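You operate a simulated robot arm through the tools that you are given. There is no shell and no other tool. Be economical: measure what you need, move in short steps, check, and stop when the job is done.

You are at the controls of a simulated two-armed robot. One attempt, no reset.

JOB
Start the fan, pulse the filters into the green, then trim the card's gate till the suction is green.
Fine: both pointers end in the green; loosen the gate's screw, slide it, tighten it again; leave the fan dial.

It is judged by the outcome, as a careful person would: the job done as asked, and still so three seconds after it is handed in. It fails if anything else is knocked over, pushed out of place, dropped, spilled or broken.

ROBOT AND FRAMES
Two 7-joint arms with fingered hands on one trunk that stands fixed in place. Base frame: the origin is at the foot of the trunk, x ahead of it, y to its left, z up. Lengths are in mm, angles in rad, forces in N, time in s.
The left shoulder is at [50, 170, 1314], the right one opposite. With the tool pointing down near the work surface each hand reaches from about 260 to 740 mm from the base axis, measured 20 degrees to its own side. Payload 4 kg a hand.
The TCP of each hand is the grasp point between the finger pads, 26 mm short of the fingertips. In the tool frame z runs along the fingers and y along their closing line. Largest opening 132 mm; the body of the gripper starts 73 mm behind the TCP. The gripper is a hand of 4 fingers: y runs from the thumb to the fingers, the wrist lies at [0, 0, -224] in the tool frame, and closing takes about 1.5 s.
Orientation is that of the tool frame in the base frame, as a unit quaternion [w, x, y, z]. With the fingers straight down and closing along the base's y, the tool's x points along the base's -x, its y along +y and its z along -z.

CONTROLS
- The arms move only by the tool send_rows. It takes "left_deltas", "right_deltas" or both (then of equal length, played together; a hand with none holds still); each is a list of rows, each an object (a shift or turn left out is 0, a gripper value left out holds the last) with "turn": the turn, a rotation vector about the tool's x, y, z in units of 180 degrees (1.0 is 180 degrees), a list of three; "offset": the shift along the tool's x, y, z in units of 200 mm (1.0 is 200 mm), a list of three. In form: [{"turn": [rx, ry, rz], "offset": [x, y, z]}, ...]. A call has 1 to 10 rows; each row is the pose to reach, as a shift and turn from the pose commanded when the call began, along the tool's axes at that moment. "left_gripper" and "right_gripper" are, for a hand that has rows, the opening, from 0 (shut) to 1 (fully open), set as the call begins (left out, the last holds). A call with a number of a shift or a turn outside -1 to 1 is refused whole. Rows are played at 5 a second. More than 50 mm and 0.15 rad between two rows, or a gripper value outside its range, and nothing of the call is played. A pose out of reach is approached as far as the arm can. The call stops where the force on the tool passes 40 N (or 10 N more than at its start, if that is more) or the arm is blocked; 0.2 s more then pass. Each finger travels about 108 mm/s and halts on what it meets, pressing with about 33 N; the grip force reading is that of the motor and also rises with nothing between the fingers. The clock runs only during rows and for 0.2 s after the last one: add rows that repeat a pose to give the fingers time. It gives the time, the measured TCP pose, the force on the tool (base axes), the opening and the grip force at its end, in the units of the frame above (readings bear some noise), with the torque about the TCP (base axes, N m) and any sound that the robot's microphone picked up.
- Cameras (640 x 400 px; columns grow to the right, rows downward): "scene" is now at [121.6, 47.3, 1518.7]; the picture's right is [0.49, -0.87, 0.00], its down [-0.27, -0.15, -0.95] and it looks along [0.83, 0.47, -0.31] (base axes); focal length 239 px, centre (320, 200). "left" rides on the left gripper at [-73, 6, -94] in its tool frame; the picture's right is [-0.08, -1.00, 0.00], its down [0.79, -0.06, -0.62] and it looks along [0.61, -0.05, 0.79] (tool axes); focal length 230 px, centre (320, 200). "right" rides on the right gripper at [73, 6, -94] in its tool frame; the picture's right is [-0.08, 1.00, 0.00], its down [-0.78, -0.06, -0.62] and it looks along [-0.61, -0.05, 0.79] (tool axes); focal length 230 px, centre (320, 200). There is no depth. A picture from a camera that has moved, and an enlarged one, comes with that camera's place and axes in the base frame and with its lens.
- camera(camera): a new picture of that camera. The clock stands still meanwhile.
- slide_trunk(by): slides the trunk up (or, below 0, down) by that many mm; the arms and the scene camera ride with it, the base frame stays. It gives what a move gives, with no picture.
- curl_fingers(finger1, finger2, finger3, thumb_bend, hand): sets how far each is bent, from 0 (flat) to 1 (curled in); at 0.3 the hand is open as for a grip, at 0.7 the pads meet at the TCP. One left out holds its place. A second passes; each finger stops where it meets its share of the squeeze, and holds until it gets a number again. A gripper value or a shape takes the hand back. It gives what a move gives, with no picture; readings hold the bend of each and the force on the fingers (four entries, about 0 where the hand has none), thumb and palm.
- preshape(shape, hand): the hand has 4 fingers and takes this shape, open, in about a second: jaw (thumb against the fingers, like two jaws); tri (thumb and two fingers); tip (a fingertip pinch); poke (one finger out to press); point (the index stretched); flat (the hand flat); cup (the hand cupped); fist (a fist). The gripper value then closes the fingers along that shape, each until it touches; the sizes above hold for jaw. It gives what a move gives, with no picture.
- pan_tilt(pan, tilt): turns the head with the scene camera to pan (to the left, within 1.396 rad either way) and tilt (down, from -0.506 to 1.204), counted from straight ahead of the robot. It gives what a move gives.
- inspect(camera, box): a new picture of the part [left, top, right, bottom] of that camera's present view, enlarged. The clock stands still meanwhile.
- job_done(): hands the job in; it is judged then, once.

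Go step by step. Nothing tells you positions but the pictures and the camera data: compare them with the known pose of the tool, close in by small moves and look again before you grip or let go. The budget is 120 turns and 78 pictures, counting those below and the enlarged ones. Unless the task says otherwise, let go and move clear before handing in, and close with one line.

The tools are called as a command line: name --argument value ..., lists and objects as JSON in quotes. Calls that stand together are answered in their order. send_rows: Moves the arms, as the interface text tells. Its arguments: {"type":"object","properties":{"left_deltas":{"type":"array"},"left_gripper":{"type":"number"},"right_deltas":{"type":"array"},"right_gripper":{"type":"number"}},"required":[]} The other tools are called the same way: slide_trunk (by) slides the trunk up or down; preshape (shape, hand) gives the hand a shape; curl_fingers (finger1, finger2, finger3, thumb_bend, hand) moves the fingers one by one; pan_tilt (pan, tilt) turns the head that bears the scene camera; camera (camera) takes a picture; inspect (camera, box) takes an enlarged picture of a part of a camera's view; job_done () hands the job in.

At the start:

```text
clock: 0.0
left_eef_pos: [365.9, 538.0, 1491.7]
left_tcp_rot: [-0.001, -0.001, 1.0, 0.0]
left_ft_force: [-0.3, -0.4, 0.9]
left_moment: [0.0, 0.0, -0.01]
left_finger_gap: 131.9
left_finger_force: 0.1
left_shape: jaw
left_bend: [0.3, 0.3, 0.3, 0.3]
left_finger forces: [0.0, 0.0, 0.0, 0.0, 0.0, 0.0]
right_eef_pos: [388.1, 24.6, 1452.9]
right_tcp_rot: [0.0, -0.001, 1.0, -0.001]
right_ft_force: [-0.3, -0.8, 0.3]
right_moment: [-0.04, -0.04, 0.01]
right_finger_gap: 131.8
right_finger_force: 0.0
right_shape: jaw
right_bend: [0.3, 0.3, 0.3, 0.3]
right_finger forces: [0.0, 0.0, 0.0, 0.0, 0.0, 0.1]
trunk travel left (down, up): [-325.0, 26.0]
head pan, tilt: [0.517, 0.318]
```

scene: 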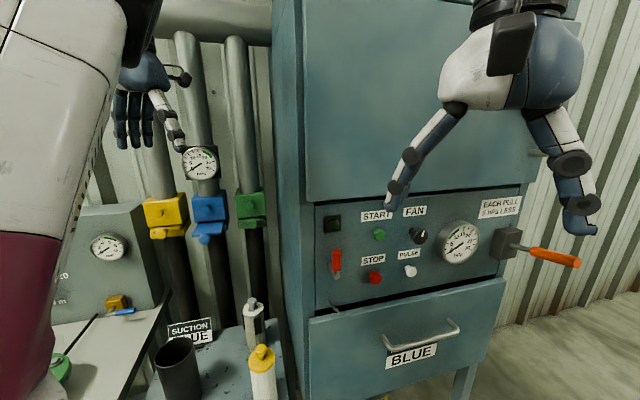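
right: 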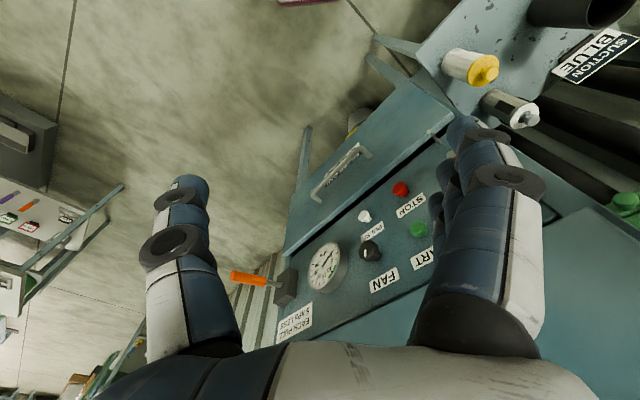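
left: 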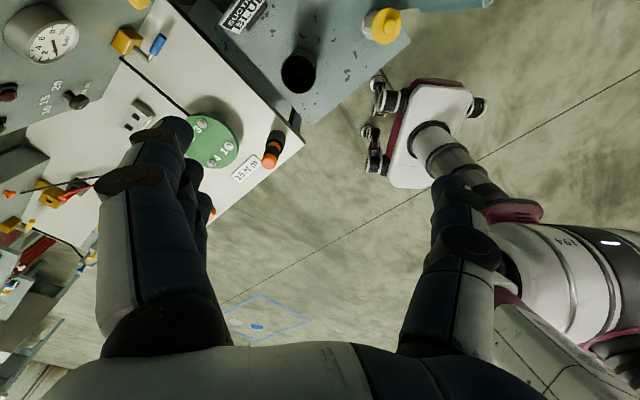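

I see a dust collector panel with START, STOP, FAN and PULSE controls and a gauge, three coloured gates on pipes to its left, and a card that reads "SUCTION BLUE". I'll enlarge the key parts first.

inspect --camera "scene" --box '[310, 180, 590, 355]'

inspect --camera "scene" --box '[80, 130, 300, 268]'

inspect --camera "scene" --box '[60, 262, 300, 400]'

```text
2.29 times, centred on (450, 268) of scene
camera zoom: at [121.6, 47.3, 1518.7], right [0.49, -0.87, 0.0], down [-0.27, -0.15, -0.95], along [0.83, 0.47, -0.31], focal length 546 px, centre (23, 46)
```

zoom: 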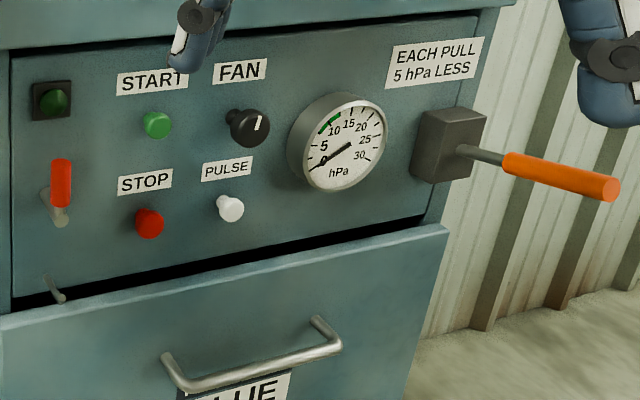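

```text
2.90 times, centred on (190, 199) of scene
camera zoom: at [121.6, 47.3, 1518.7], right [0.49, -0.87, 0.0], down [-0.27, -0.15, -0.95], along [0.83, 0.47, -0.31], focal length 692 px, centre (697, 203)
```

zoom: 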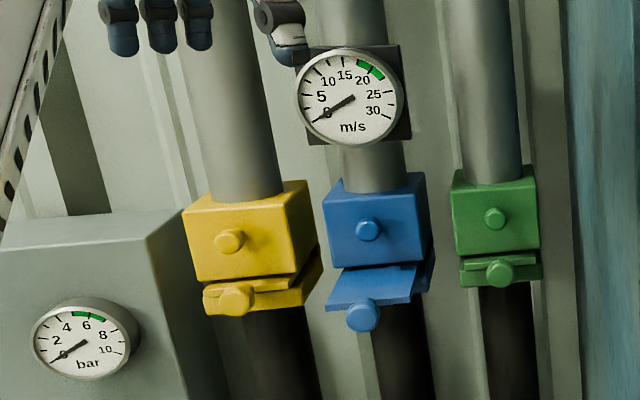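

```text
2.67 times, centred on (180, 331) of scene
camera zoom: at [121.6, 47.3, 1518.7], right [0.49, -0.87, 0.0], down [-0.27, -0.15, -0.95], along [0.83, 0.47, -0.31], focal length 637 px, centre (693, -149)
```

zoom: 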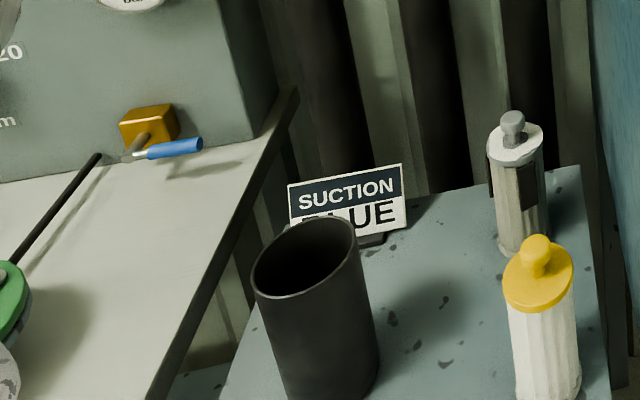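

The START button triangulates to about (600, 170, 1280), on a panel facing roughly (-0.8, -0.6, 0). I'll swing the right hand to face the panel from a distance so I can look closely, including at the red lever.

send_rows --right_deltas '[{"turn": [-0.0134, -0.0401, -0.0134], "offset": [-0.05, 0, 0.05]}, {"turn": [-0.0267, -0.0802, -0.0267], "offset": [-0.1, 0, 0.1]}, {"turn": [-0.0401, -0.1203, -0.0401], "offset": [-0.15, 0, 0.15]}, {"turn": [-0.0534, -0.1604, -0.0534], "offset": [-0.2, 0, 0.2]}, {"turn": [-0.0668, -0.2005, -0.0668], "offset": [-0.25, 0, 0.25]}, {"turn": [-0.0801, -0.2406, -0.0801], "offset": [-0.3, 0, 0.3]}, {"turn": [-0.0935, -0.2807, -0.0935], "offset": [-0.3, 0, 0.35]}, {"turn": [-0.1068, -0.3208, -0.1068], "offset": [-0.3, 0, 0.4]}, {"turn": [-0.1202, -0.3609, -0.1202], "offset": [-0.3, 0, 0.45]}, {"turn": [-0.1336, -0.401, -0.1336], "offset": [-0.3, 0, 0.5]}]'

send_rows --right_deltas '[{"turn": [-0.0134, -0.0401, -0.0134]}, {"turn": [-0.0267, -0.0802, -0.0267]}]'

camera --camera "right"

```text
clock: 2.2
left_eef_pos: [366.6, 538.3, 1491.7]
left_tcp_rot: [0.001, -0.001, 1.0, 0.0]
left_ft_force: [-0.2, -0.2, 0.3]
left_moment: [0.0, -0.01, -0.01]
left_finger_gap: 131.9
left_finger_force: 0.0
left_shape: jaw
left_bend: [0.3, 0.3, 0.3, 0.3]
left_finger forces: [0.1, 0.0, 0.0, 0.1, 0.1, 0.0]
right_eef_pos: [447.3, 23.7, 1352.5]
right_tcp_rot: [0.581, -0.193, 0.767, 0.195]
right_ft_force: [0.7, -0.3, 0.5]
right_moment: [-0.04, 0.01, 0.01]
right_finger_gap: 131.9
right_finger_force: 0.1
right_shape: jaw
right_bend: [0.3, 0.3, 0.3, 0.3]
right_finger forces: [0.1, 0.0, 0.1, 0.0, 0.0, 0.0]
trunk travel left (down, up): [-325.0, 26.0]
head pan, tilt: [0.517, 0.318]
```

```text
clock: 2.8
left_eef_pos: [364.4, 539.2, 1492.3]
left_tcp_rot: [0.001, -0.001, 1.0, -0.001]
left_ft_force: [-0.1, -0.6, 0.8]
left_moment: [0.0, -0.05, 0.01]
left_finger_gap: 132.0
left_finger_force: 0.1
left_shape: jaw
left_bend: [0.3, 0.3, 0.3, 0.3]
left_finger forces: [0.1, 0.0, 0.0, 0.0, 0.1, 0.1]
right_eef_pos: [446.5, 25.2, 1351.9]
right_tcp_rot: [0.628, -0.209, 0.72, 0.208]
right_ft_force: [-0.5, 0.6, 0.5]
right_moment: [-0.02, 0.01, 0.0]
right_finger_gap: 131.8
right_finger_force: 0.0
right_shape: jaw
right_bend: [0.3, 0.3, 0.3, 0.3]
right_finger forces: [0.0, 0.0, 0.0, 0.1, 0.1, 0.0]
right hand out of reach, approached as far as the arm can: row 2
trunk travel left (down, up): [-325.0, 26.0]
head pan, tilt: [0.517, 0.318]
```

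```text
71 pictures are left
camera right: at [358.3, -26.2, 1291.6], right [-0.55, 0.83, 0.11], down [-0.37, -0.37, 0.85], along [0.75, 0.43, 0.51], focal length 230 px, centre (320, 200)
```

right: 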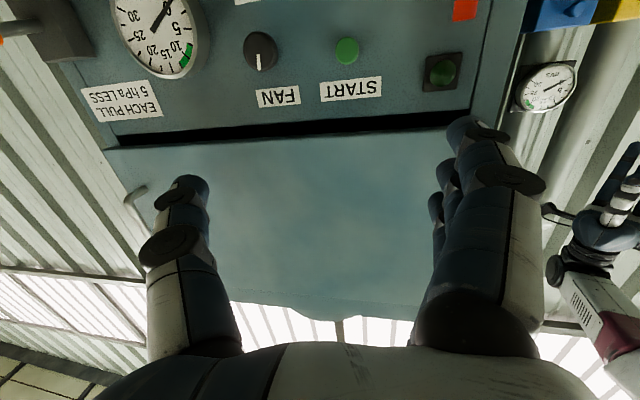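

The panel plane runs along about (0.67, -0.74, 0), with START at (599, 172, 1285) and FAN at (662, 97, 1273). I'll put the right hand in the poke shape and see where the fingertip sits.

preshape --hand "right" --shape "poke"

send_rows --right_deltas '[{"offset": [0.1, 0, 0.1]}, {"offset": [0.2, 0, 0.1], "turn": [0, -0.02, -0.01]}, {"offset": [0.3, 0, 0.1], "turn": [0, -0.035, -0.02]}]'

camera --camera "right"

camera --camera "scene"

```text
clock: 3.7
left_eef_pos: [364.2, 539.0, 1492.0]
left_tcp_rot: [0.0, -0.001, 1.0, -0.001]
left_ft_force: [0.4, -0.2, 0.0]
left_moment: [-0.04, 0.01, 0.0]
left_finger_gap: 131.9
left_finger_force: 0.1
left_shape: jaw
left_bend: [0.3, 0.3, 0.3, 0.3]
left_finger forces: [0.0, 0.0, 0.1, 0.1, 0.0, 0.1]
right_eef_pos: [447.8, 24.0, 1352.2]
right_tcp_rot: [0.627, -0.209, 0.721, 0.209]
right_ft_force: [0.4, 0.8, 0.4]
right_moment: [-0.06, 0.01, -0.03]
right_finger_gap: 0.3
right_finger_force: 0.1
right_shape: poke
right_bend: [1.0, 1.0, 1.0, 0.46]
right_finger forces: [0.1, 0.1, 0.1, 0.0, 0.0, 0.0]
trunk travel left (down, up): [-325.0, 26.0]
head pan, tilt: [0.517, 0.318]
```

```text
clock: 4.5
left_eef_pos: [367.3, 537.5, 1491.3]
left_tcp_rot: [0.0, -0.001, 1.0, -0.001]
left_ft_force: [1.0, 0.0, 0.4]
left_moment: [0.01, 0.05, 0.02]
left_finger_gap: 131.6
left_finger_force: 0.0
left_shape: jaw
left_bend: [0.3, 0.3, 0.3, 0.3]
left_finger forces: [0.0, 0.0, 0.1, 0.0, 0.0, 0.0]
right_eef_pos: [466.0, 31.7, 1330.3]
right_tcp_rot: [0.627, -0.209, 0.721, 0.209]
right_ft_force: [-0.4, -0.3, -0.4]
right_moment: [0.03, -0.01, 0.04]
right_finger_gap: 0.2
right_finger_force: 0.0
right_shape: poke
right_bend: [1.0, 1.0, 1.0, 0.46]
right_finger forces: [0.0, 0.0, 0.0, 0.0, 0.0, 0.0]
right hand out of reach, approached as far as the arm can: row 2, 3
trunk travel left (down, up): [-325.0, 26.0]
head pan, tilt: [0.517, 0.318]
```

```text
70 pictures are left
camera right: at [376.3, -19.8, 1269.6], right [-0.55, 0.83, 0.12], down [-0.37, -0.37, 0.85], along [0.75, 0.43, 0.51], focal length 230 px, centre (320, 200)
```

right: 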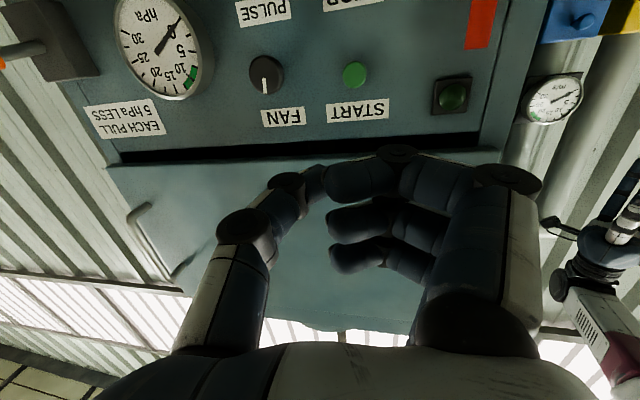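

```text
69 pictures are left
camera scene: at [123.6, 46.3, 1518.6], right [0.49, -0.87, 0.0], down [-0.27, -0.15, -0.95], along [0.83, 0.47, -0.31], focal length 239 px, centre (320, 200)
```

scene: 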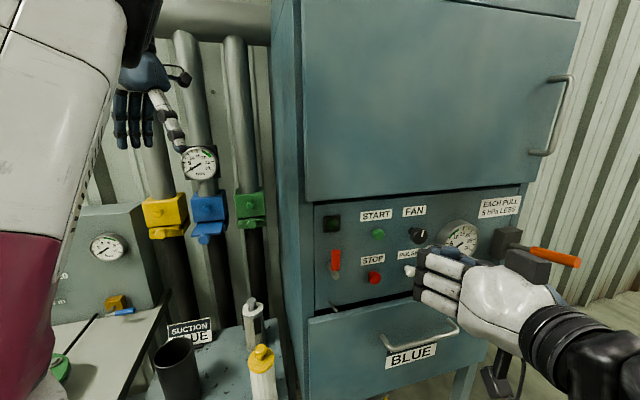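

The poke shape curls everything in. I'll try the point shape, with the index stretched, and stop turning past the wrist's limit.

preshape --hand "right" --shape "point"

camera --camera "right"

inspect --camera "scene" --box '[305, 180, 585, 355]'

```text
clock: 5.4
left_eef_pos: [365.9, 537.7, 1492.3]
left_tcp_rot: [0.0, -0.001, 1.0, 0.001]
left_ft_force: [0.5, -0.3, -0.5]
left_moment: [0.04, 0.02, 0.01]
left_finger_gap: 131.7
left_finger_force: 0.0
left_shape: jaw
left_bend: [0.3, 0.3, 0.3, 0.3]
left_finger forces: [0.1, 0.0, 0.1, 0.1, 0.2, 0.0]
right_eef_pos: [463.4, 32.1, 1330.8]
right_tcp_rot: [0.626, -0.209, 0.721, 0.209]
right_ft_force: [-0.3, 0.5, 0.3]
right_moment: [0.0, 0.03, -0.04]
right_finger_gap: 126.0
right_finger_force: 0.1
right_shape: point
right_bend: [0.28, 1.0, 1.0, 0.54]
right_finger forces: [0.1, 0.1, 0.0, 0.0, 0.0, 0.0]
trunk travel left (down, up): [-325.0, 26.0]
head pan, tilt: [0.517, 0.318]
```

```text
68 pictures are left
camera right: at [374.8, -19.0, 1270.0], right [-0.55, 0.83, 0.12], down [-0.37, -0.37, 0.85], along [0.75, 0.43, 0.51], focal length 230 px, centre (320, 200)
```

right: 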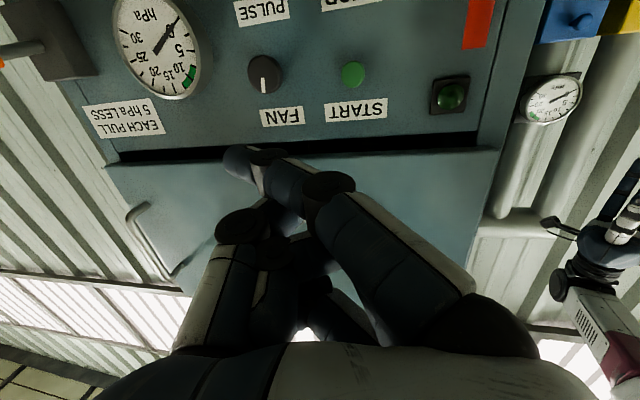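

```text
2.29 times, centred on (445, 268) of scene
camera zoom: at [121.9, 47.1, 1518.7], right [0.49, -0.87, 0.0], down [-0.27, -0.15, -0.95], along [0.83, 0.47, -0.31], focal length 546 px, centre (34, 46)
```

zoom: 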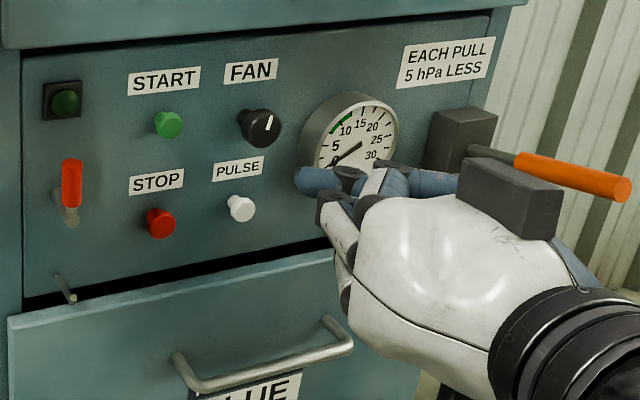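

Finger geometry in this shape is unclear. I'll try the tip pinch, closed, so the fingertips meet at a known point near the TCP.

preshape --hand "right" --shape "tip"

send_rows --right_deltas '[{}, {}, {}, {}, {}, {}, {}]' --right_gripper 0

camera --camera "right"

inspect --camera "scene" --box '[305, 180, 585, 355]'

```text
clock: 6.3
left_eef_pos: [366.5, 538.5, 1491.7]
left_tcp_rot: [0.001, -0.001, 1.0, -0.001]
left_ft_force: [-0.3, -0.8, 0.3]
left_moment: [0.01, -0.03, -0.01]
left_finger_gap: 131.9
left_finger_force: 0.1
left_shape: jaw
left_bend: [0.3, 0.3, 0.3, 0.3]
left_finger forces: [0.1, 0.1, 0.1, 0.1, 0.1, 0.0]
right_eef_pos: [462.3, 32.0, 1330.3]
right_tcp_rot: [0.627, -0.209, 0.721, 0.209]
right_ft_force: [-0.2, 0.5, -0.1]
right_moment: [0.0, 0.04, 0.01]
right_finger_gap: 131.9
right_finger_force: 0.0
right_shape: tip
right_bend: [0.0, 0.3, 0.0, 0.3]
right_finger forces: [0.0, 0.0, 0.0, 0.0, 0.0, 0.1]
trunk travel left (down, up): [-325.0, 26.0]
head pan, tilt: [0.517, 0.318]
```

```text
clock: 7.9
left_eef_pos: [366.4, 537.7, 1492.2]
left_tcp_rot: [0.0, -0.001, 1.0, 0.0]
left_ft_force: [0.3, 0.8, 0.2]
left_moment: [0.04, 0.0, 0.02]
left_finger_gap: 131.7
left_finger_force: 0.1
left_shape: jaw
left_bend: [0.3, 0.3, 0.3, 0.3]
left_finger forces: [0.0, 0.0, 0.0, 0.1, 0.0, 0.1]
right_eef_pos: [463.2, 32.7, 1332.1]
right_tcp_rot: [0.626, -0.209, 0.721, 0.209]
right_ft_force: [0.6, 0.0, -1.0]
right_moment: [0.02, -0.03, 0.01]
right_finger_gap: 0.1
right_finger_force: 32.6
right_shape: tip
right_bend: [0.26, 0.62, 0.26, 0.67]
right_finger forces: [0.0, 0.0, 0.0, 0.1, 0.1, 0.1]
trunk travel left (down, up): [-325.0, 26.0]
head pan, tilt: [0.517, 0.318]
```

```text
66 pictures are left
camera right: at [374.5, -18.9, 1270.1], right [-0.55, 0.83, 0.12], down [-0.37, -0.37, 0.85], along [0.75, 0.43, 0.51], focal length 230 px, centre (320, 200)
```

right: 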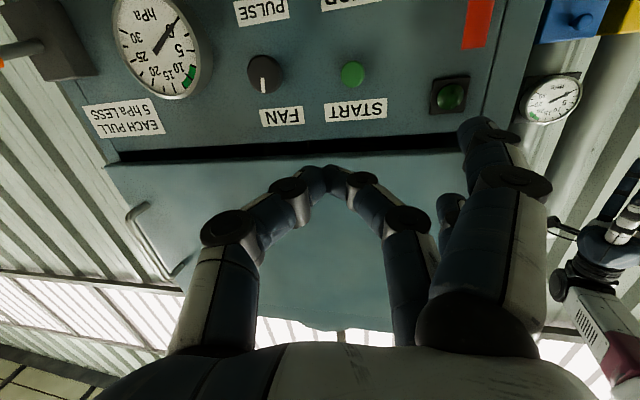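

```text
2.29 times, centred on (445, 268) of scene
camera zoom: at [121.6, 47.3, 1518.7], right [0.49, -0.87, 0.0], down [-0.27, -0.15, -0.95], along [0.83, 0.47, -0.31], focal length 546 px, centre (34, 46)
```

zoom: 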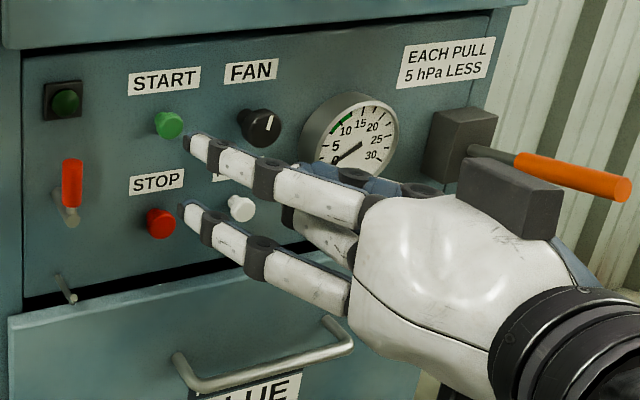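

Now it's clear: the middle finger and thumb pinch at the TCP, with the tip about 26 mm beyond it, and the other two fingers stick out. I'll curl those two in and bring the pinch tip up 40 mm short of START.

curl_fingers --hand "right" --finger1 1.0 --finger3 1.0

send_rows --right_deltas '[{"offset": [0.03, 0.0465, 0.162]}, {"offset": [0.06, 0.093, 0.324]}, {"offset": [0.09, 0.14, 0.486]}, {"offset": [0.12, 0.186, 0.649]}]'

camera --camera "right"

inspect --camera "scene" --box '[305, 180, 585, 355]'

```text
clock: 8.9
left_eef_pos: [365.2, 538.3, 1491.6]
left_tcp_rot: [0.001, -0.001, 1.0, 0.0]
left_ft_force: [0.9, 0.1, -0.1]
left_moment: [-0.03, 0.06, 0.02]
left_finger_gap: 132.1
left_finger_force: 0.1
left_shape: jaw
left_bend: [0.3, 0.3, 0.3, 0.3]
left_finger forces: [0.1, 0.0, 0.0, 0.0, 0.0, 0.0]
right_eef_pos: [464.6, 32.7, 1331.1]
right_tcp_rot: [0.626, -0.209, 0.721, 0.209]
right_ft_force: [0.1, 0.1, 0.2]
right_moment: [0.02, 0.04, 0.03]
right_finger_gap: 40.8
right_finger_force: 0.0
right_shape: fingers
right_bend: [1.0, 0.62, 1.0, 0.67]
right_finger forces: [0.1, 0.1, 0.1, 0.0, 0.0, 0.0]
trunk travel left (down, up): [-325.0, 26.0]
head pan, tilt: [0.517, 0.318]
```

```text
clock: 9.9
left_eef_pos: [369.3, 538.7, 1489.8]
left_tcp_rot: [-0.001, 0.0, 1.0, -0.001]
left_ft_force: [0.7, 0.6, -0.5]
left_moment: [-0.03, 0.08, -0.04]
left_finger_gap: 131.8
left_finger_force: 0.1
left_shape: jaw
left_bend: [0.3, 0.3, 0.3, 0.3]
left_finger forces: [0.0, 0.0, 0.1, 0.0, 0.0, 0.0]
right_eef_pos: [573.7, 50.7, 1315.1]
right_tcp_rot: [0.626, -0.208, 0.722, 0.209]
right_ft_force: [0.6, 0.0, 0.3]
right_moment: [0.03, 0.0, 0.03]
right_finger_gap: 40.5
right_finger_force: 0.1
right_shape: fingers
right_bend: [1.0, 0.62, 1.0, 0.67]
right_finger forces: [0.1, 0.1, 0.0, 0.0, 0.0, 0.0]
right hand out of reach, approached as far as the arm can: row 1, 2, 3, 4
trunk travel left (down, up): [-325.0, 26.0]
head pan, tilt: [0.517, 0.318]
```

```text
64 pictures are left
camera right: at [485.2, 0.0, 1254.6], right [-0.55, 0.83, 0.12], down [-0.37, -0.37, 0.85], along [0.75, 0.43, 0.51], focal length 230 px, centre (320, 200)
```

right: 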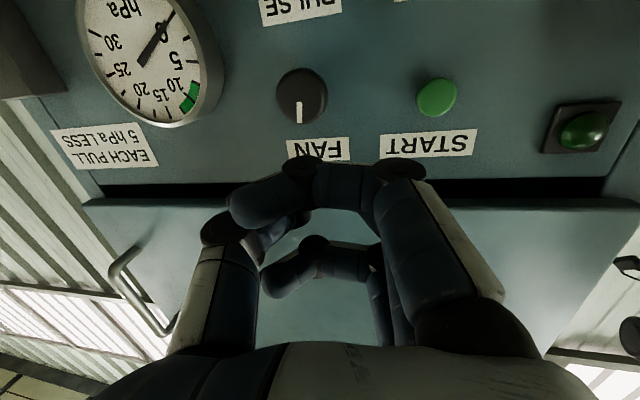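

```text
2.29 times, centred on (445, 268) of scene
camera zoom: at [124.7, 47.8, 1518.4], right [0.49, -0.87, 0.0], down [-0.27, -0.15, -0.95], along [0.82, 0.47, -0.31], focal length 546 px, centre (34, 46)
```

zoom: 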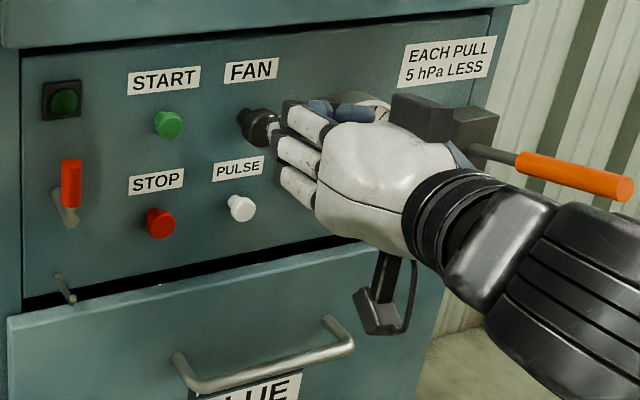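

The right arm can't swing further left at this yaw. I'll back off and test whether yawing the hand 15° further left, which puts the wrist further right, brings START within reach.

send_rows --right_deltas '[{"offset": [0, 0, -0.2]}, {"offset": [0.02, 0, -0.35], "turn": [-0.041, 0.0016, -0.0053]}, {"offset": [0.05, 0.1, -0.3], "turn": [-0.0825, 0.0033, -0.0106]}, {"offset": [0.08, 0.2, -0.15], "turn": [-0.0825, 0.0033, -0.0106]}, {"offset": [0.106, 0.3, 0.0], "turn": [-0.0825, 0.0033, -0.0106]}]'

```text
clock: 11.1
left_eef_pos: [365.8, 539.4, 1490.7]
left_tcp_rot: [0.0, -0.001, 1.0, 0.0]
left_ft_force: [-1.1, 0.1, 0.1]
left_moment: [-0.02, 0.0, -0.03]
left_finger_gap: 131.8
left_finger_force: 0.1
left_shape: jaw
left_bend: [0.3, 0.3, 0.3, 0.3]
left_finger forces: [0.1, 0.0, 0.0, 0.0, 0.0, 0.0]
right_eef_pos: [535.9, 101.2, 1296.3]
right_tcp_rot: [0.595, -0.301, 0.687, 0.289]
right_ft_force: [0.3, -0.2, 1.0]
right_moment: [0.0, -0.02, -0.03]
right_finger_gap: 40.7
right_finger_force: 0.0
right_shape: fingers
right_bend: [1.0, 0.62, 1.0, 0.67]
right_finger forces: [0.0, 0.0, 0.0, 0.0, 0.0, 0.0]
trunk travel left (down, up): [-325.0, 26.0]
head pan, tilt: [0.517, 0.318]
```

It reached that pose with no trouble. Now a check of the fingertip against START before pressing.

camera --camera "right"

inspect --camera "scene" --box '[305, 180, 585, 355]'

```text
62 pictures are left
camera right: at [463.0, 28.6, 1235.9], right [-0.75, 0.65, 0.12], down [-0.26, -0.45, 0.85], along [0.61, 0.61, 0.51], focal length 230 px, centre (320, 200)
```

right: 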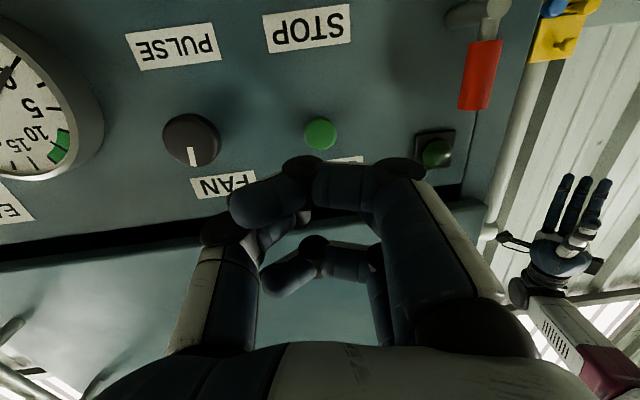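

```text
2.29 times, centred on (445, 268) of scene
camera zoom: at [122.0, 48.1, 1518.6], right [0.49, -0.87, 0.0], down [-0.27, -0.16, -0.95], along [0.83, 0.47, -0.31], focal length 546 px, centre (34, 46)
```

zoom: 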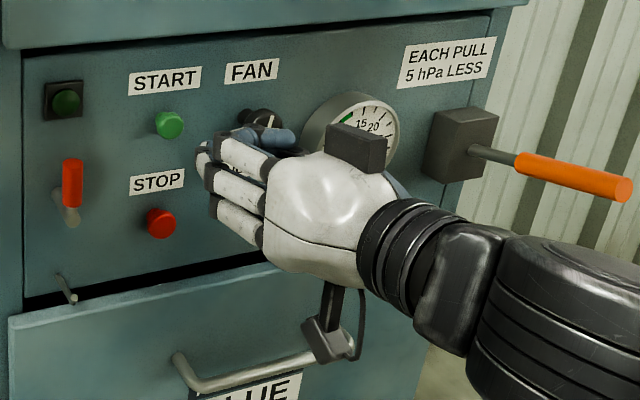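

The tip axis lines up with START at (594, 170, 1287), within 2 mm and with 65 mm to go. I'll advance and press gently.

send_rows --right_deltas '[{"offset": [-0.01, 0, 0.15]}, {"offset": [-0.01, 0, 0.27]}, {"offset": [-0.01, 0, 0.31]}, {"offset": [-0.01, 0, 0.34]}, {"offset": [-0.01, 0, 0.34]}]'

inspect --camera "scene" --box '[305, 180, 585, 355]'

```text
clock: 12.2
left_eef_pos: [361.4, 531.9, 1496.0]
left_tcp_rot: [0.001, 0.0, 1.0, 0.002]
left_ft_force: [0.6, 0.4, -0.8]
left_moment: [0.02, 0.0, 0.0]
left_finger_gap: 131.8
left_finger_force: 0.2
left_shape: jaw
left_bend: [0.3, 0.3, 0.3, 0.3]
left_finger forces: [0.0, 0.1, 0.2, 0.1, 0.1, 0.0]
right_eef_pos: [575.8, 147.0, 1291.9]
right_tcp_rot: [0.596, -0.301, 0.686, 0.29]
right_ft_force: [-24.3, -29.4, 1.1]
right_moment: [0.06, -0.05, 0.0]
right_finger_gap: 40.3
right_finger_force: 0.1
right_shape: fingers
right_bend: [1.0, 0.65, 1.0, 0.68]
right_finger forces: [0.0, 0.0, 0.0, 0.0, 0.0, 0.0]
trunk travel left (down, up): [-325.0, 26.0]
head pan, tilt: [0.517, 0.318]
heard: click
stopped in row 5 (right hand): the force on the tool passed its limit at 43 N (the readings are from after the stop); the commanded pose is now the measured one
```

```text
2.29 times, centred on (445, 268) of scene
camera zoom: at [116.6, 41.3, 1519.3], right [0.49, -0.87, 0.0], down [-0.27, -0.15, -0.95], along [0.83, 0.47, -0.31], focal length 546 px, centre (34, 46)
```

zoom: 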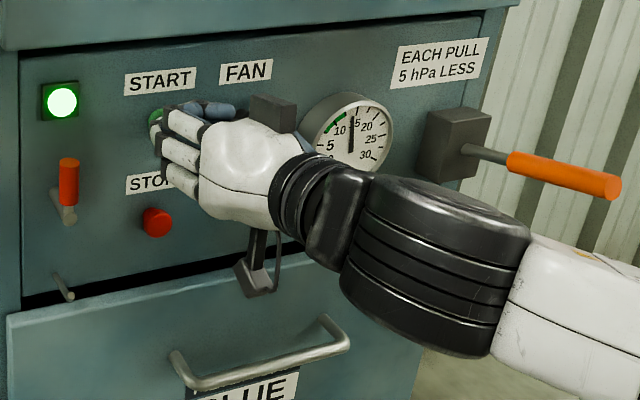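

I heard a click, the lamp is lit and the filter gauge has risen, so the fan is running. I'll back off and read the gauges.

send_rows --right_deltas '[{"offset": [0, 0, -0.2]}, {"offset": [0, 0, -0.4]}, {"offset": [0.1, -0.1, -0.55]}, {"offset": [0.2, -0.2, -0.7]}, {"offset": [0.3, -0.3, -0.7]}, {"offset": [0.3, -0.3, -0.7]}]'

inspect --camera "scene" --box '[310, 180, 590, 355]'

inspect --camera "scene" --box '[130, 130, 290, 230]'

```text
clock: 13.6
left_eef_pos: [365.3, 538.1, 1492.9]
left_tcp_rot: [0.001, -0.002, 1.0, 0.0]
left_ft_force: [-1.0, 0.9, 0.4]
left_moment: [0.04, -0.03, 0.0]
left_finger_gap: 131.6
left_finger_force: 0.1
left_shape: jaw
left_bend: [0.3, 0.3, 0.3, 0.3]
left_finger forces: [0.0, 0.0, 0.0, 0.1, 0.1, 0.0]
right_eef_pos: [530.3, 2.9, 1245.8]
right_tcp_rot: [0.594, -0.301, 0.688, 0.288]
right_ft_force: [0.3, 0.2, 0.3]
right_moment: [0.02, 0.0, 0.01]
right_finger_gap: 40.0
right_finger_force: 0.1
right_shape: fingers
right_bend: [1.0, 0.64, 1.0, 0.68]
right_finger forces: [0.0, 0.1, 0.0, 0.1, 0.0, 0.0]
trunk travel left (down, up): [-325.0, 26.0]
head pan, tilt: [0.517, 0.318]
```

```text
2.29 times, centred on (450, 268) of scene
camera zoom: at [120.6, 46.8, 1518.9], right [0.49, -0.87, 0.0], down [-0.27, -0.15, -0.95], along [0.83, 0.47, -0.31], focal length 546 px, centre (23, 46)
```

zoom: 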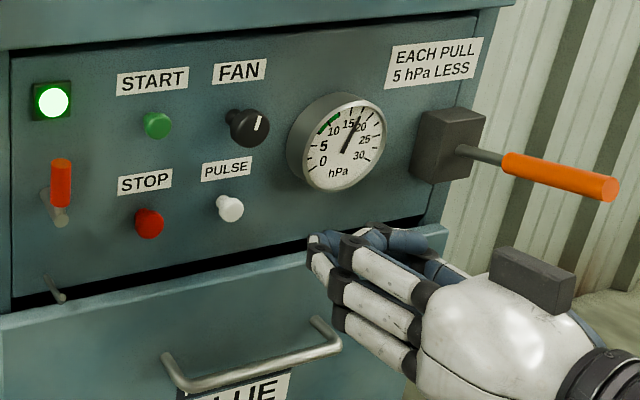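

```text
4.00 times, centred on (210, 180) of scene
camera zoom: at [120.6, 46.8, 1518.9], right [0.49, -0.87, 0.0], down [-0.27, -0.15, -0.95], along [0.83, 0.47, -0.31], focal length 955 px, centre (760, 280)
```

zoom: 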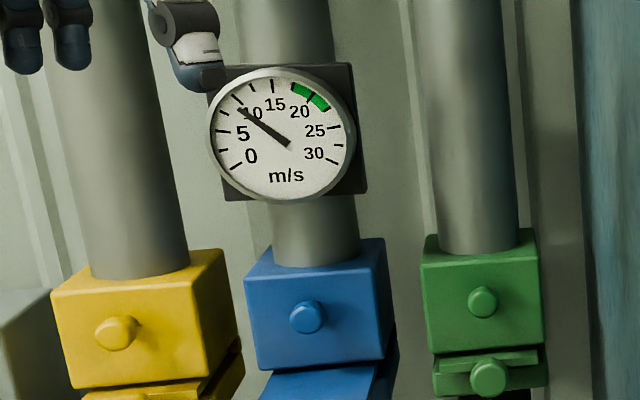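

The filter gauge reads about 18 hPa with green at roughly 7–11, and the suction is 9 m/s with green at 19–23. PULSE comes out at about (656, 101, 1180). I'll approach it with the hand pitched down to stay clear of the drawer.

send_rows --right_deltas '[{"offset": [0.0, -0.06, 0.1], "turn": [0, 0.028, 0]}, {"offset": [0.04, -0.12, 0.2], "turn": [0, 0.056, 0]}, {"offset": [0.1, -0.166, 0.33], "turn": [0, 0.083, 0]}, {"offset": [0.13, -0.166, 0.473], "turn": [0, 0.083, 0]}]'

camera --camera "right"

inspect --camera "scene" --box '[310, 180, 590, 355]'

```text
clock: 14.6
left_eef_pos: [365.7, 538.2, 1492.2]
left_tcp_rot: [0.0, -0.001, 1.0, -0.001]
left_ft_force: [0.3, -0.1, -0.4]
left_moment: [-0.02, 0.02, -0.01]
left_finger_gap: 131.9
left_finger_force: 0.1
left_shape: jaw
left_bend: [0.3, 0.3, 0.3, 0.3]
left_finger forces: [0.0, 0.0, 0.0, 0.0, 0.0, 0.0]
right_eef_pos: [611.2, 53.1, 1205.6]
right_tcp_rot: [0.5, -0.336, 0.759, 0.246]
right_ft_force: [-0.1, 0.0, 0.3]
right_moment: [0.0, -0.04, 0.0]
right_finger_gap: 40.1
right_finger_force: 0.1
right_shape: fingers
right_bend: [1.0, 0.64, 1.0, 0.68]
right_finger forces: [0.0, 0.1, 0.0, 0.0, 0.0, 0.0]
trunk travel left (down, up): [-325.0, 26.0]
head pan, tilt: [0.517, 0.318]
```

```text
57 pictures are left
camera right: at [531.8, -29.6, 1173.2], right [-0.73, 0.67, 0.11], down [-0.1, -0.27, 0.96], along [0.67, 0.69, 0.27], focal length 230 px, centre (320, 200)
```

right: 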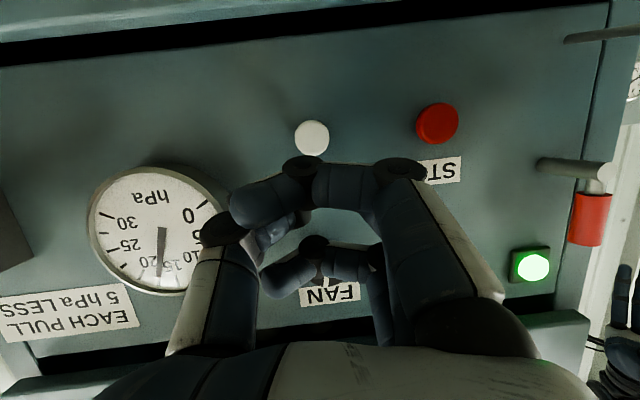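

```text
2.29 times, centred on (450, 268) of scene
camera zoom: at [122.0, 47.6, 1518.6], right [0.49, -0.87, 0.0], down [-0.27, -0.15, -0.95], along [0.83, 0.47, -0.31], focal length 546 px, centre (23, 46)
```

zoom: 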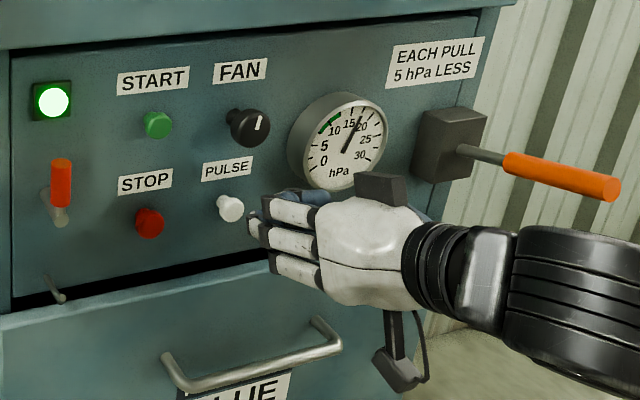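

PULSE refines to (661, 102, 1176), needing 6 mm of lateral correction and 50 mm of advance. I'll press it once, retreat and read the gauge.

send_rows --right_deltas '[{"offset": [0.003, -0.033, 0.1]}, {"offset": [0.003, -0.033, 0.2]}, {"offset": [0.003, -0.033, 0.23]}, {"offset": [0.003, -0.033, 0.25]}, {"offset": [0.003, -0.033, 0.27]}, {"offset": [0.003, -0.033, 0.28]}]'

inspect --camera "scene" --box '[310, 180, 590, 355]'

```text
clock: 15.8
left_eef_pos: [360.2, 533.8, 1494.6]
left_tcp_rot: [0.001, -0.001, 1.0, 0.002]
left_ft_force: [-0.3, -0.3, 0.4]
left_moment: [0.0, -0.03, 0.01]
left_finger_gap: 131.5
left_finger_force: 0.1
left_shape: jaw
left_bend: [0.3, 0.3, 0.3, 0.3]
left_finger forces: [0.1, 0.1, 0.1, 0.0, 0.0, 0.1]
right_eef_pos: [644.6, 80.3, 1189.0]
right_tcp_rot: [0.502, -0.335, 0.758, 0.248]
right_ft_force: [-25.6, -26.5, 7.4]
right_moment: [0.02, -0.01, 0.14]
right_finger_gap: 40.2
right_finger_force: 0.0
right_shape: fingers
right_bend: [1.0, 0.65, 1.0, 0.69]
right_finger forces: [0.0, 0.1, 0.0, 0.1, 0.1, 0.0]
trunk travel left (down, up): [-325.0, 26.0]
head pan, tilt: [0.517, 0.318]
heard: click
stopped in row 5 (right hand): the force on the tool passed its limit at 42 N (the readings are from after the stop); the commanded pose is now the measured one
```

```text
2.29 times, centred on (450, 268) of scene
camera zoom: at [116.0, 42.4, 1519.4], right [0.49, -0.87, 0.0], down [-0.27, -0.15, -0.95], along [0.83, 0.47, -0.31], focal length 546 px, centre (23, 46)
```

zoom: 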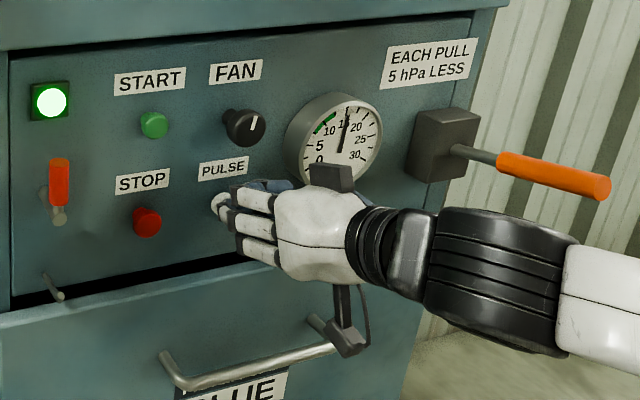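

There was a click and the needle is falling, so the button does pulse the filters. I'll back off, wait and read it.

send_rows --right_deltas '[{"offset": [0, 0, -0.12]}, {"offset": [0, 0, -0.22]}, {"offset": [0, 0, -0.22]}, {"offset": [0, 0, -0.22]}, {"offset": [0, 0, -0.22]}, {"offset": [0, 0, -0.22]}]'

inspect --camera "scene" --box '[310, 180, 590, 355]'

```text
clock: 17.2
left_eef_pos: [364.9, 538.5, 1491.3]
left_tcp_rot: [0.001, -0.002, 1.0, 0.0]
left_ft_force: [1.2, -0.3, -0.6]
left_moment: [0.01, 0.0, -0.04]
left_finger_gap: 131.9
left_finger_force: 0.0
left_shape: jaw
left_bend: [0.3, 0.3, 0.3, 0.3]
left_finger forces: [0.1, 0.1, 0.0, 0.0, 0.0, 0.0]
right_eef_pos: [624.9, 51.6, 1203.3]
right_tcp_rot: [0.5, -0.336, 0.759, 0.247]
right_ft_force: [-0.5, 0.5, -0.4]
right_moment: [0.0, -0.05, 0.01]
right_finger_gap: 40.2
right_finger_force: 0.0
right_shape: fingers
right_bend: [1.0, 0.65, 1.0, 0.69]
right_finger forces: [0.0, 0.1, 0.0, 0.0, 0.1, 0.0]
trunk travel left (down, up): [-325.0, 26.0]
head pan, tilt: [0.517, 0.318]
```

```text
2.29 times, centred on (450, 268) of scene
camera zoom: at [121.1, 46.8, 1518.8], right [0.49, -0.87, 0.0], down [-0.27, -0.15, -0.95], along [0.83, 0.47, -0.31], focal length 546 px, centre (23, 46)
```

zoom: 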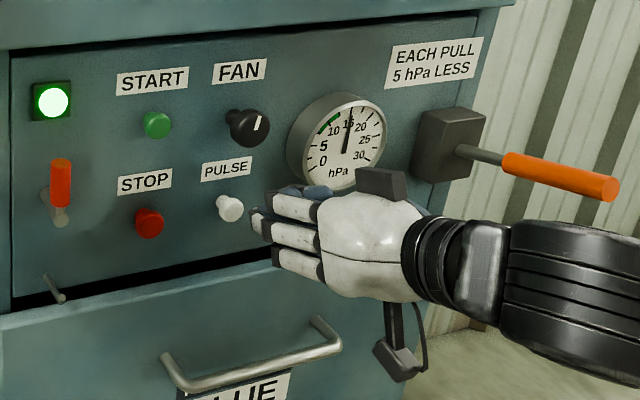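

It dropped from about 18 to about 15.5 hPa. I'll press again with a combined press-and-retreat.

send_rows --right_deltas '[{"offset": [0, 0.015, 0.1]}, {"offset": [0, 0.015, 0.18]}, {"offset": [0, 0.015, 0.205]}, {"offset": [0, 0.015, 0.22]}, {"offset": [0, 0.01, 0.1]}, {"offset": [0, 0, 0]}, {"offset": [0, 0, 0]}, {"offset": [0, 0, 0]}, {"offset": [0, 0, 0]}, {"offset": [0, 0, 0]}]'

inspect --camera "right" --box '[60, 140, 260, 310]'

```text
clock: 19.4
left_eef_pos: [366.5, 537.5, 1491.8]
left_tcp_rot: [0.001, -0.001, 1.0, 0.0]
left_ft_force: [-0.9, -0.9, -0.4]
left_moment: [0.01, -0.01, 0.01]
left_finger_gap: 131.7
left_finger_force: 0.1
left_shape: jaw
left_bend: [0.3, 0.3, 0.3, 0.3]
left_finger forces: [0.1, 0.0, 0.0, 0.0, 0.1, 0.0]
right_eef_pos: [621.8, 51.4, 1203.9]
right_tcp_rot: [0.5, -0.336, 0.759, 0.247]
right_ft_force: [-0.7, -0.1, -0.3]
right_moment: [-0.03, -0.02, -0.02]
right_finger_gap: 39.9
right_finger_force: 0.1
right_shape: fingers
right_bend: [1.0, 0.65, 1.0, 0.68]
right_finger forces: [0.0, 0.0, 0.0, 0.0, 0.0, 0.0]
trunk travel left (down, up): [-325.0, 26.0]
head pan, tilt: [0.517, 0.318]
heard: click
```

```text
2.35 times, centred on (160, 225) of right
camera zoom: at [541.5, -31.2, 1170.3], right [-0.73, 0.67, 0.11], down [-0.11, -0.27, 0.96], along [0.67, 0.69, 0.27], focal length 541 px, centre (696, 141)
```

zoom: 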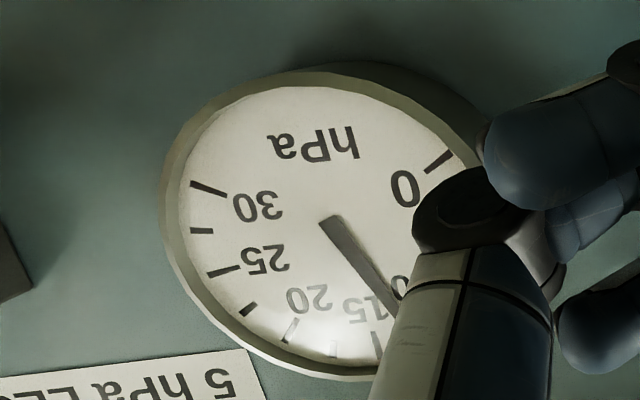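

It now reads about 12.5 hPa, so each pulse takes off about 2.5. I'll press again.

send_rows --right_deltas '[{"offset": [0, 0.015, 0.1]}, {"offset": [0, 0.015, 0.18]}, {"offset": [0, 0.015, 0.205]}, {"offset": [0, 0.015, 0.22]}, {"offset": [0, 0.01, 0.1]}, {"offset": [0, 0, 0]}, {"offset": [0, 0, 0]}, {"offset": [0, 0, 0]}, {"offset": [0, 0, 0]}, {"offset": [0, 0, 0]}]'

inspect --camera "scene" --box '[420, 205, 500, 255]'

```text
clock: 21.6
left_eef_pos: [365.2, 538.2, 1491.6]
left_tcp_rot: [0.001, -0.001, 1.0, 0.0]
left_ft_force: [0.6, -0.1, 0.3]
left_moment: [-0.01, -0.04, 0.01]
left_finger_gap: 131.8
left_finger_force: 0.0
left_shape: jaw
left_bend: [0.3, 0.3, 0.3, 0.3]
left_finger forces: [0.0, 0.0, 0.1, 0.1, 0.0, 0.1]
right_eef_pos: [620.4, 51.8, 1202.9]
right_tcp_rot: [0.5, -0.336, 0.759, 0.247]
right_ft_force: [-0.3, 0.1, -1.0]
right_moment: [0.0, -0.02, 0.0]
right_finger_gap: 39.9
right_finger_force: 0.1
right_shape: fingers
right_bend: [1.0, 0.64, 1.0, 0.69]
right_finger forces: [0.1, 0.0, 0.0, 0.1, 0.0, 0.0]
trunk travel left (down, up): [-325.0, 26.0]
head pan, tilt: [0.517, 0.318]
heard: click
```

```text
8.00 times, centred on (460, 230) of scene
camera zoom: at [121.1, 46.8, 1518.8], right [0.49, -0.87, 0.0], down [-0.27, -0.15, -0.95], along [0.83, 0.47, -0.31], focal length 1910 px, centre (-800, -40)
```

zoom: 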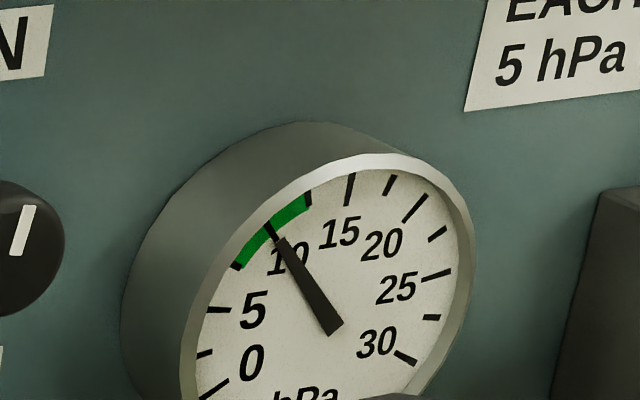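

The filter pointer sits at 10 hPa, in the middle of the green (7.5–12.5). Now I'll withdraw the right hand and turn the left hand to face the gates.

send_rows --right_deltas '[{"offset": [0, 0, -0.08]}, {"offset": [0, 0, -0.16]}, {"offset": [0, 0, -0.24]}, {"offset": [0, 0, -0.32]}, {"offset": [0, 0, -0.4]}, {"offset": [0, 0, -0.48]}, {"offset": [0, 0, -0.56]}, {"offset": [0, 0, -0.64]}, {"offset": [0, 0, -0.72]}, {"offset": [0, 0, -0.8]}]' --left_deltas '[{"turn": [-0.0152, -0.0396, -0.0152], "offset": [-0.03, 0, 0.03]}, {"turn": [-0.0304, -0.0792, -0.0304], "offset": [-0.06, 0, 0.06]}, {"turn": [-0.0456, -0.1188, -0.0456], "offset": [-0.09, 0, 0.09]}, {"turn": [-0.0608, -0.1584, -0.0608], "offset": [-0.12, 0, 0.12]}, {"turn": [-0.076, -0.198, -0.076], "offset": [-0.15, 0, 0.15]}, {"turn": [-0.0912, -0.2376, -0.0912], "offset": [-0.18, 0, 0.18]}, {"turn": [-0.1064, -0.2772, -0.1064], "offset": [-0.21, 0, 0.21]}, {"turn": [-0.1216, -0.3168, -0.1216], "offset": [-0.24, 0, 0.24]}, {"turn": [-0.1368, -0.3564, -0.1368], "offset": [-0.27, 0, 0.27]}, {"turn": [-0.152, -0.396, -0.152], "offset": [-0.3, 0, 0.3]}]'

send_rows --left_deltas '[{"turn": [-0.0152, -0.0396, -0.0152]}, {"turn": [-0.0304, -0.0792, -0.0304]}]'

camera --camera "left"

camera --camera "scene"

```text
clock: 23.8
left_eef_pos: [420.7, 553.9, 1415.6]
left_tcp_rot: [0.566, -0.245, 0.761, 0.2]
left_ft_force: [-0.1, -0.3, -0.5]
left_moment: [0.01, -0.01, 0.01]
left_finger_gap: 131.8
left_finger_force: 0.0
left_shape: jaw
left_bend: [0.3, 0.3, 0.3, 0.3]
left_finger forces: [0.1, 0.0, 0.1, 0.0, 0.1, 0.1]
right_eef_pos: [529.8, -62.5, 1261.4]
right_tcp_rot: [0.499, -0.336, 0.76, 0.247]
right_ft_force: [1.1, -0.4, -0.5]
right_moment: [0.01, -0.02, -0.01]
right_finger_gap: 40.1
right_finger_force: 0.0
right_shape: fingers
right_bend: [1.0, 0.64, 1.0, 0.69]
right_finger forces: [0.1, 0.0, 0.0, 0.0, 0.0, 0.1]
trunk travel left (down, up): [-325.0, 26.0]
head pan, tilt: [0.517, 0.318]
```

```text
clock: 24.4
left_eef_pos: [412.0, 564.4, 1420.2]
left_tcp_rot: [0.652, -0.282, 0.662, 0.239]
left_ft_force: [0.1, -0.1, 1.0]
left_moment: [-0.03, 0.0, 0.03]
left_finger_gap: 132.0
left_finger_force: 0.0
left_shape: jaw
left_bend: [0.3, 0.3, 0.3, 0.3]
left_finger forces: [0.0, 0.0, 0.1, 0.0, 0.0, 0.0]
left hand out of reach, approached as far as the arm can: row 2
right_eef_pos: [530.1, -63.6, 1262.0]
right_tcp_rot: [0.5, -0.336, 0.759, 0.247]
right_ft_force: [0.5, -0.3, -0.4]
right_moment: [-0.01, 0.0, -0.01]
right_finger_gap: 40.2
right_finger_force: 0.1
right_shape: fingers
right_bend: [1.0, 0.64, 1.0, 0.69]
right_finger forces: [0.1, 0.0, 0.0, 0.0, 0.0, 0.0]
trunk travel left (down, up): [-325.0, 26.0]
head pan, tilt: [0.517, 0.318]
```

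```text
51 pictures are left
camera left: at [339.1, 510.9, 1496.6], right [0.68, -0.72, 0.13], down [-0.4, -0.51, -0.76], along [0.61, 0.47, -0.64], focal length 230 px, centre (320, 200)
```

left: 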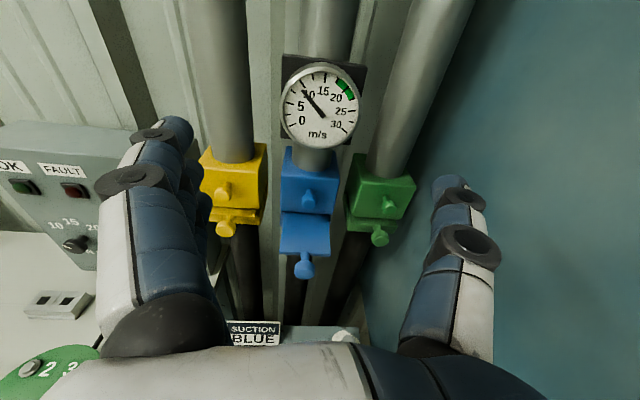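

```text
50 pictures are left
camera scene: at [122.4, 48.0, 1518.6], right [0.49, -0.87, 0.0], down [-0.27, -0.16, -0.95], along [0.83, 0.47, -0.31], focal length 239 px, centre (320, 200)
```

scene: 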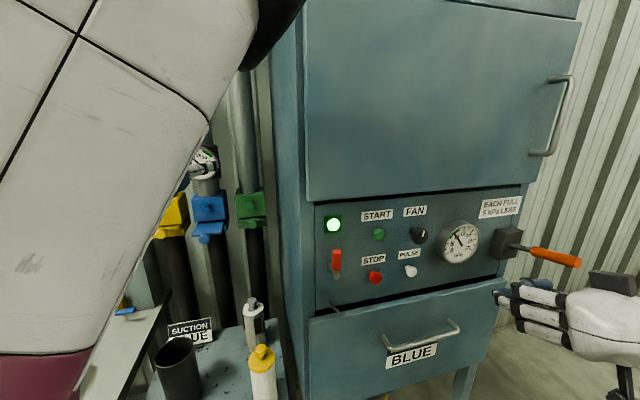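

There's a clear view of the gates now. I'll enlarge the blue gate to tell the screw from the slide's knob.

inspect --camera "left" --box '[240, 130, 400, 290]'

inspect --camera "scene" --box '[170, 180, 270, 250]'

```text
2.50 times, centred on (320, 210) of left
camera zoom: at [339.1, 510.9, 1496.6], right [0.68, -0.72, 0.13], down [-0.4, -0.51, -0.76], along [0.61, 0.47, -0.64], focal length 575 px, centre (320, 175)
```

zoom: 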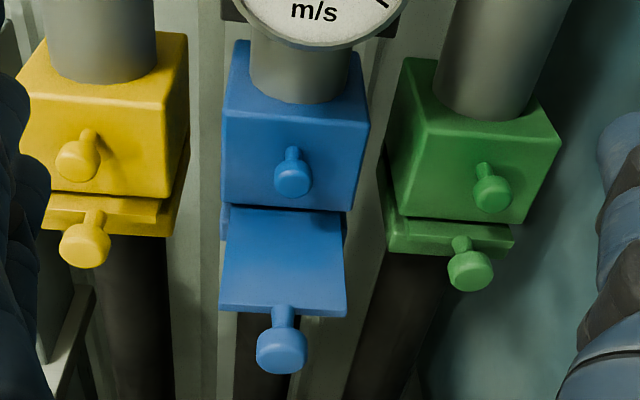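

```text
5.71 times, centred on (220, 215) of scene
camera zoom: at [122.4, 48.0, 1518.6], right [0.49, -0.87, 0.0], down [-0.27, -0.16, -0.95], along [0.83, 0.47, -0.31], focal length 1364 px, centre (891, 114)
```

zoom: 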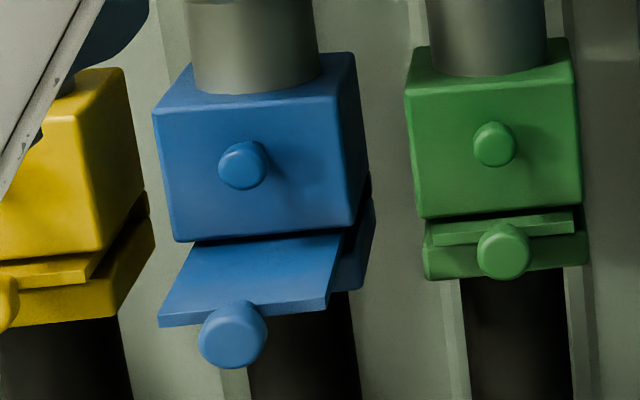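

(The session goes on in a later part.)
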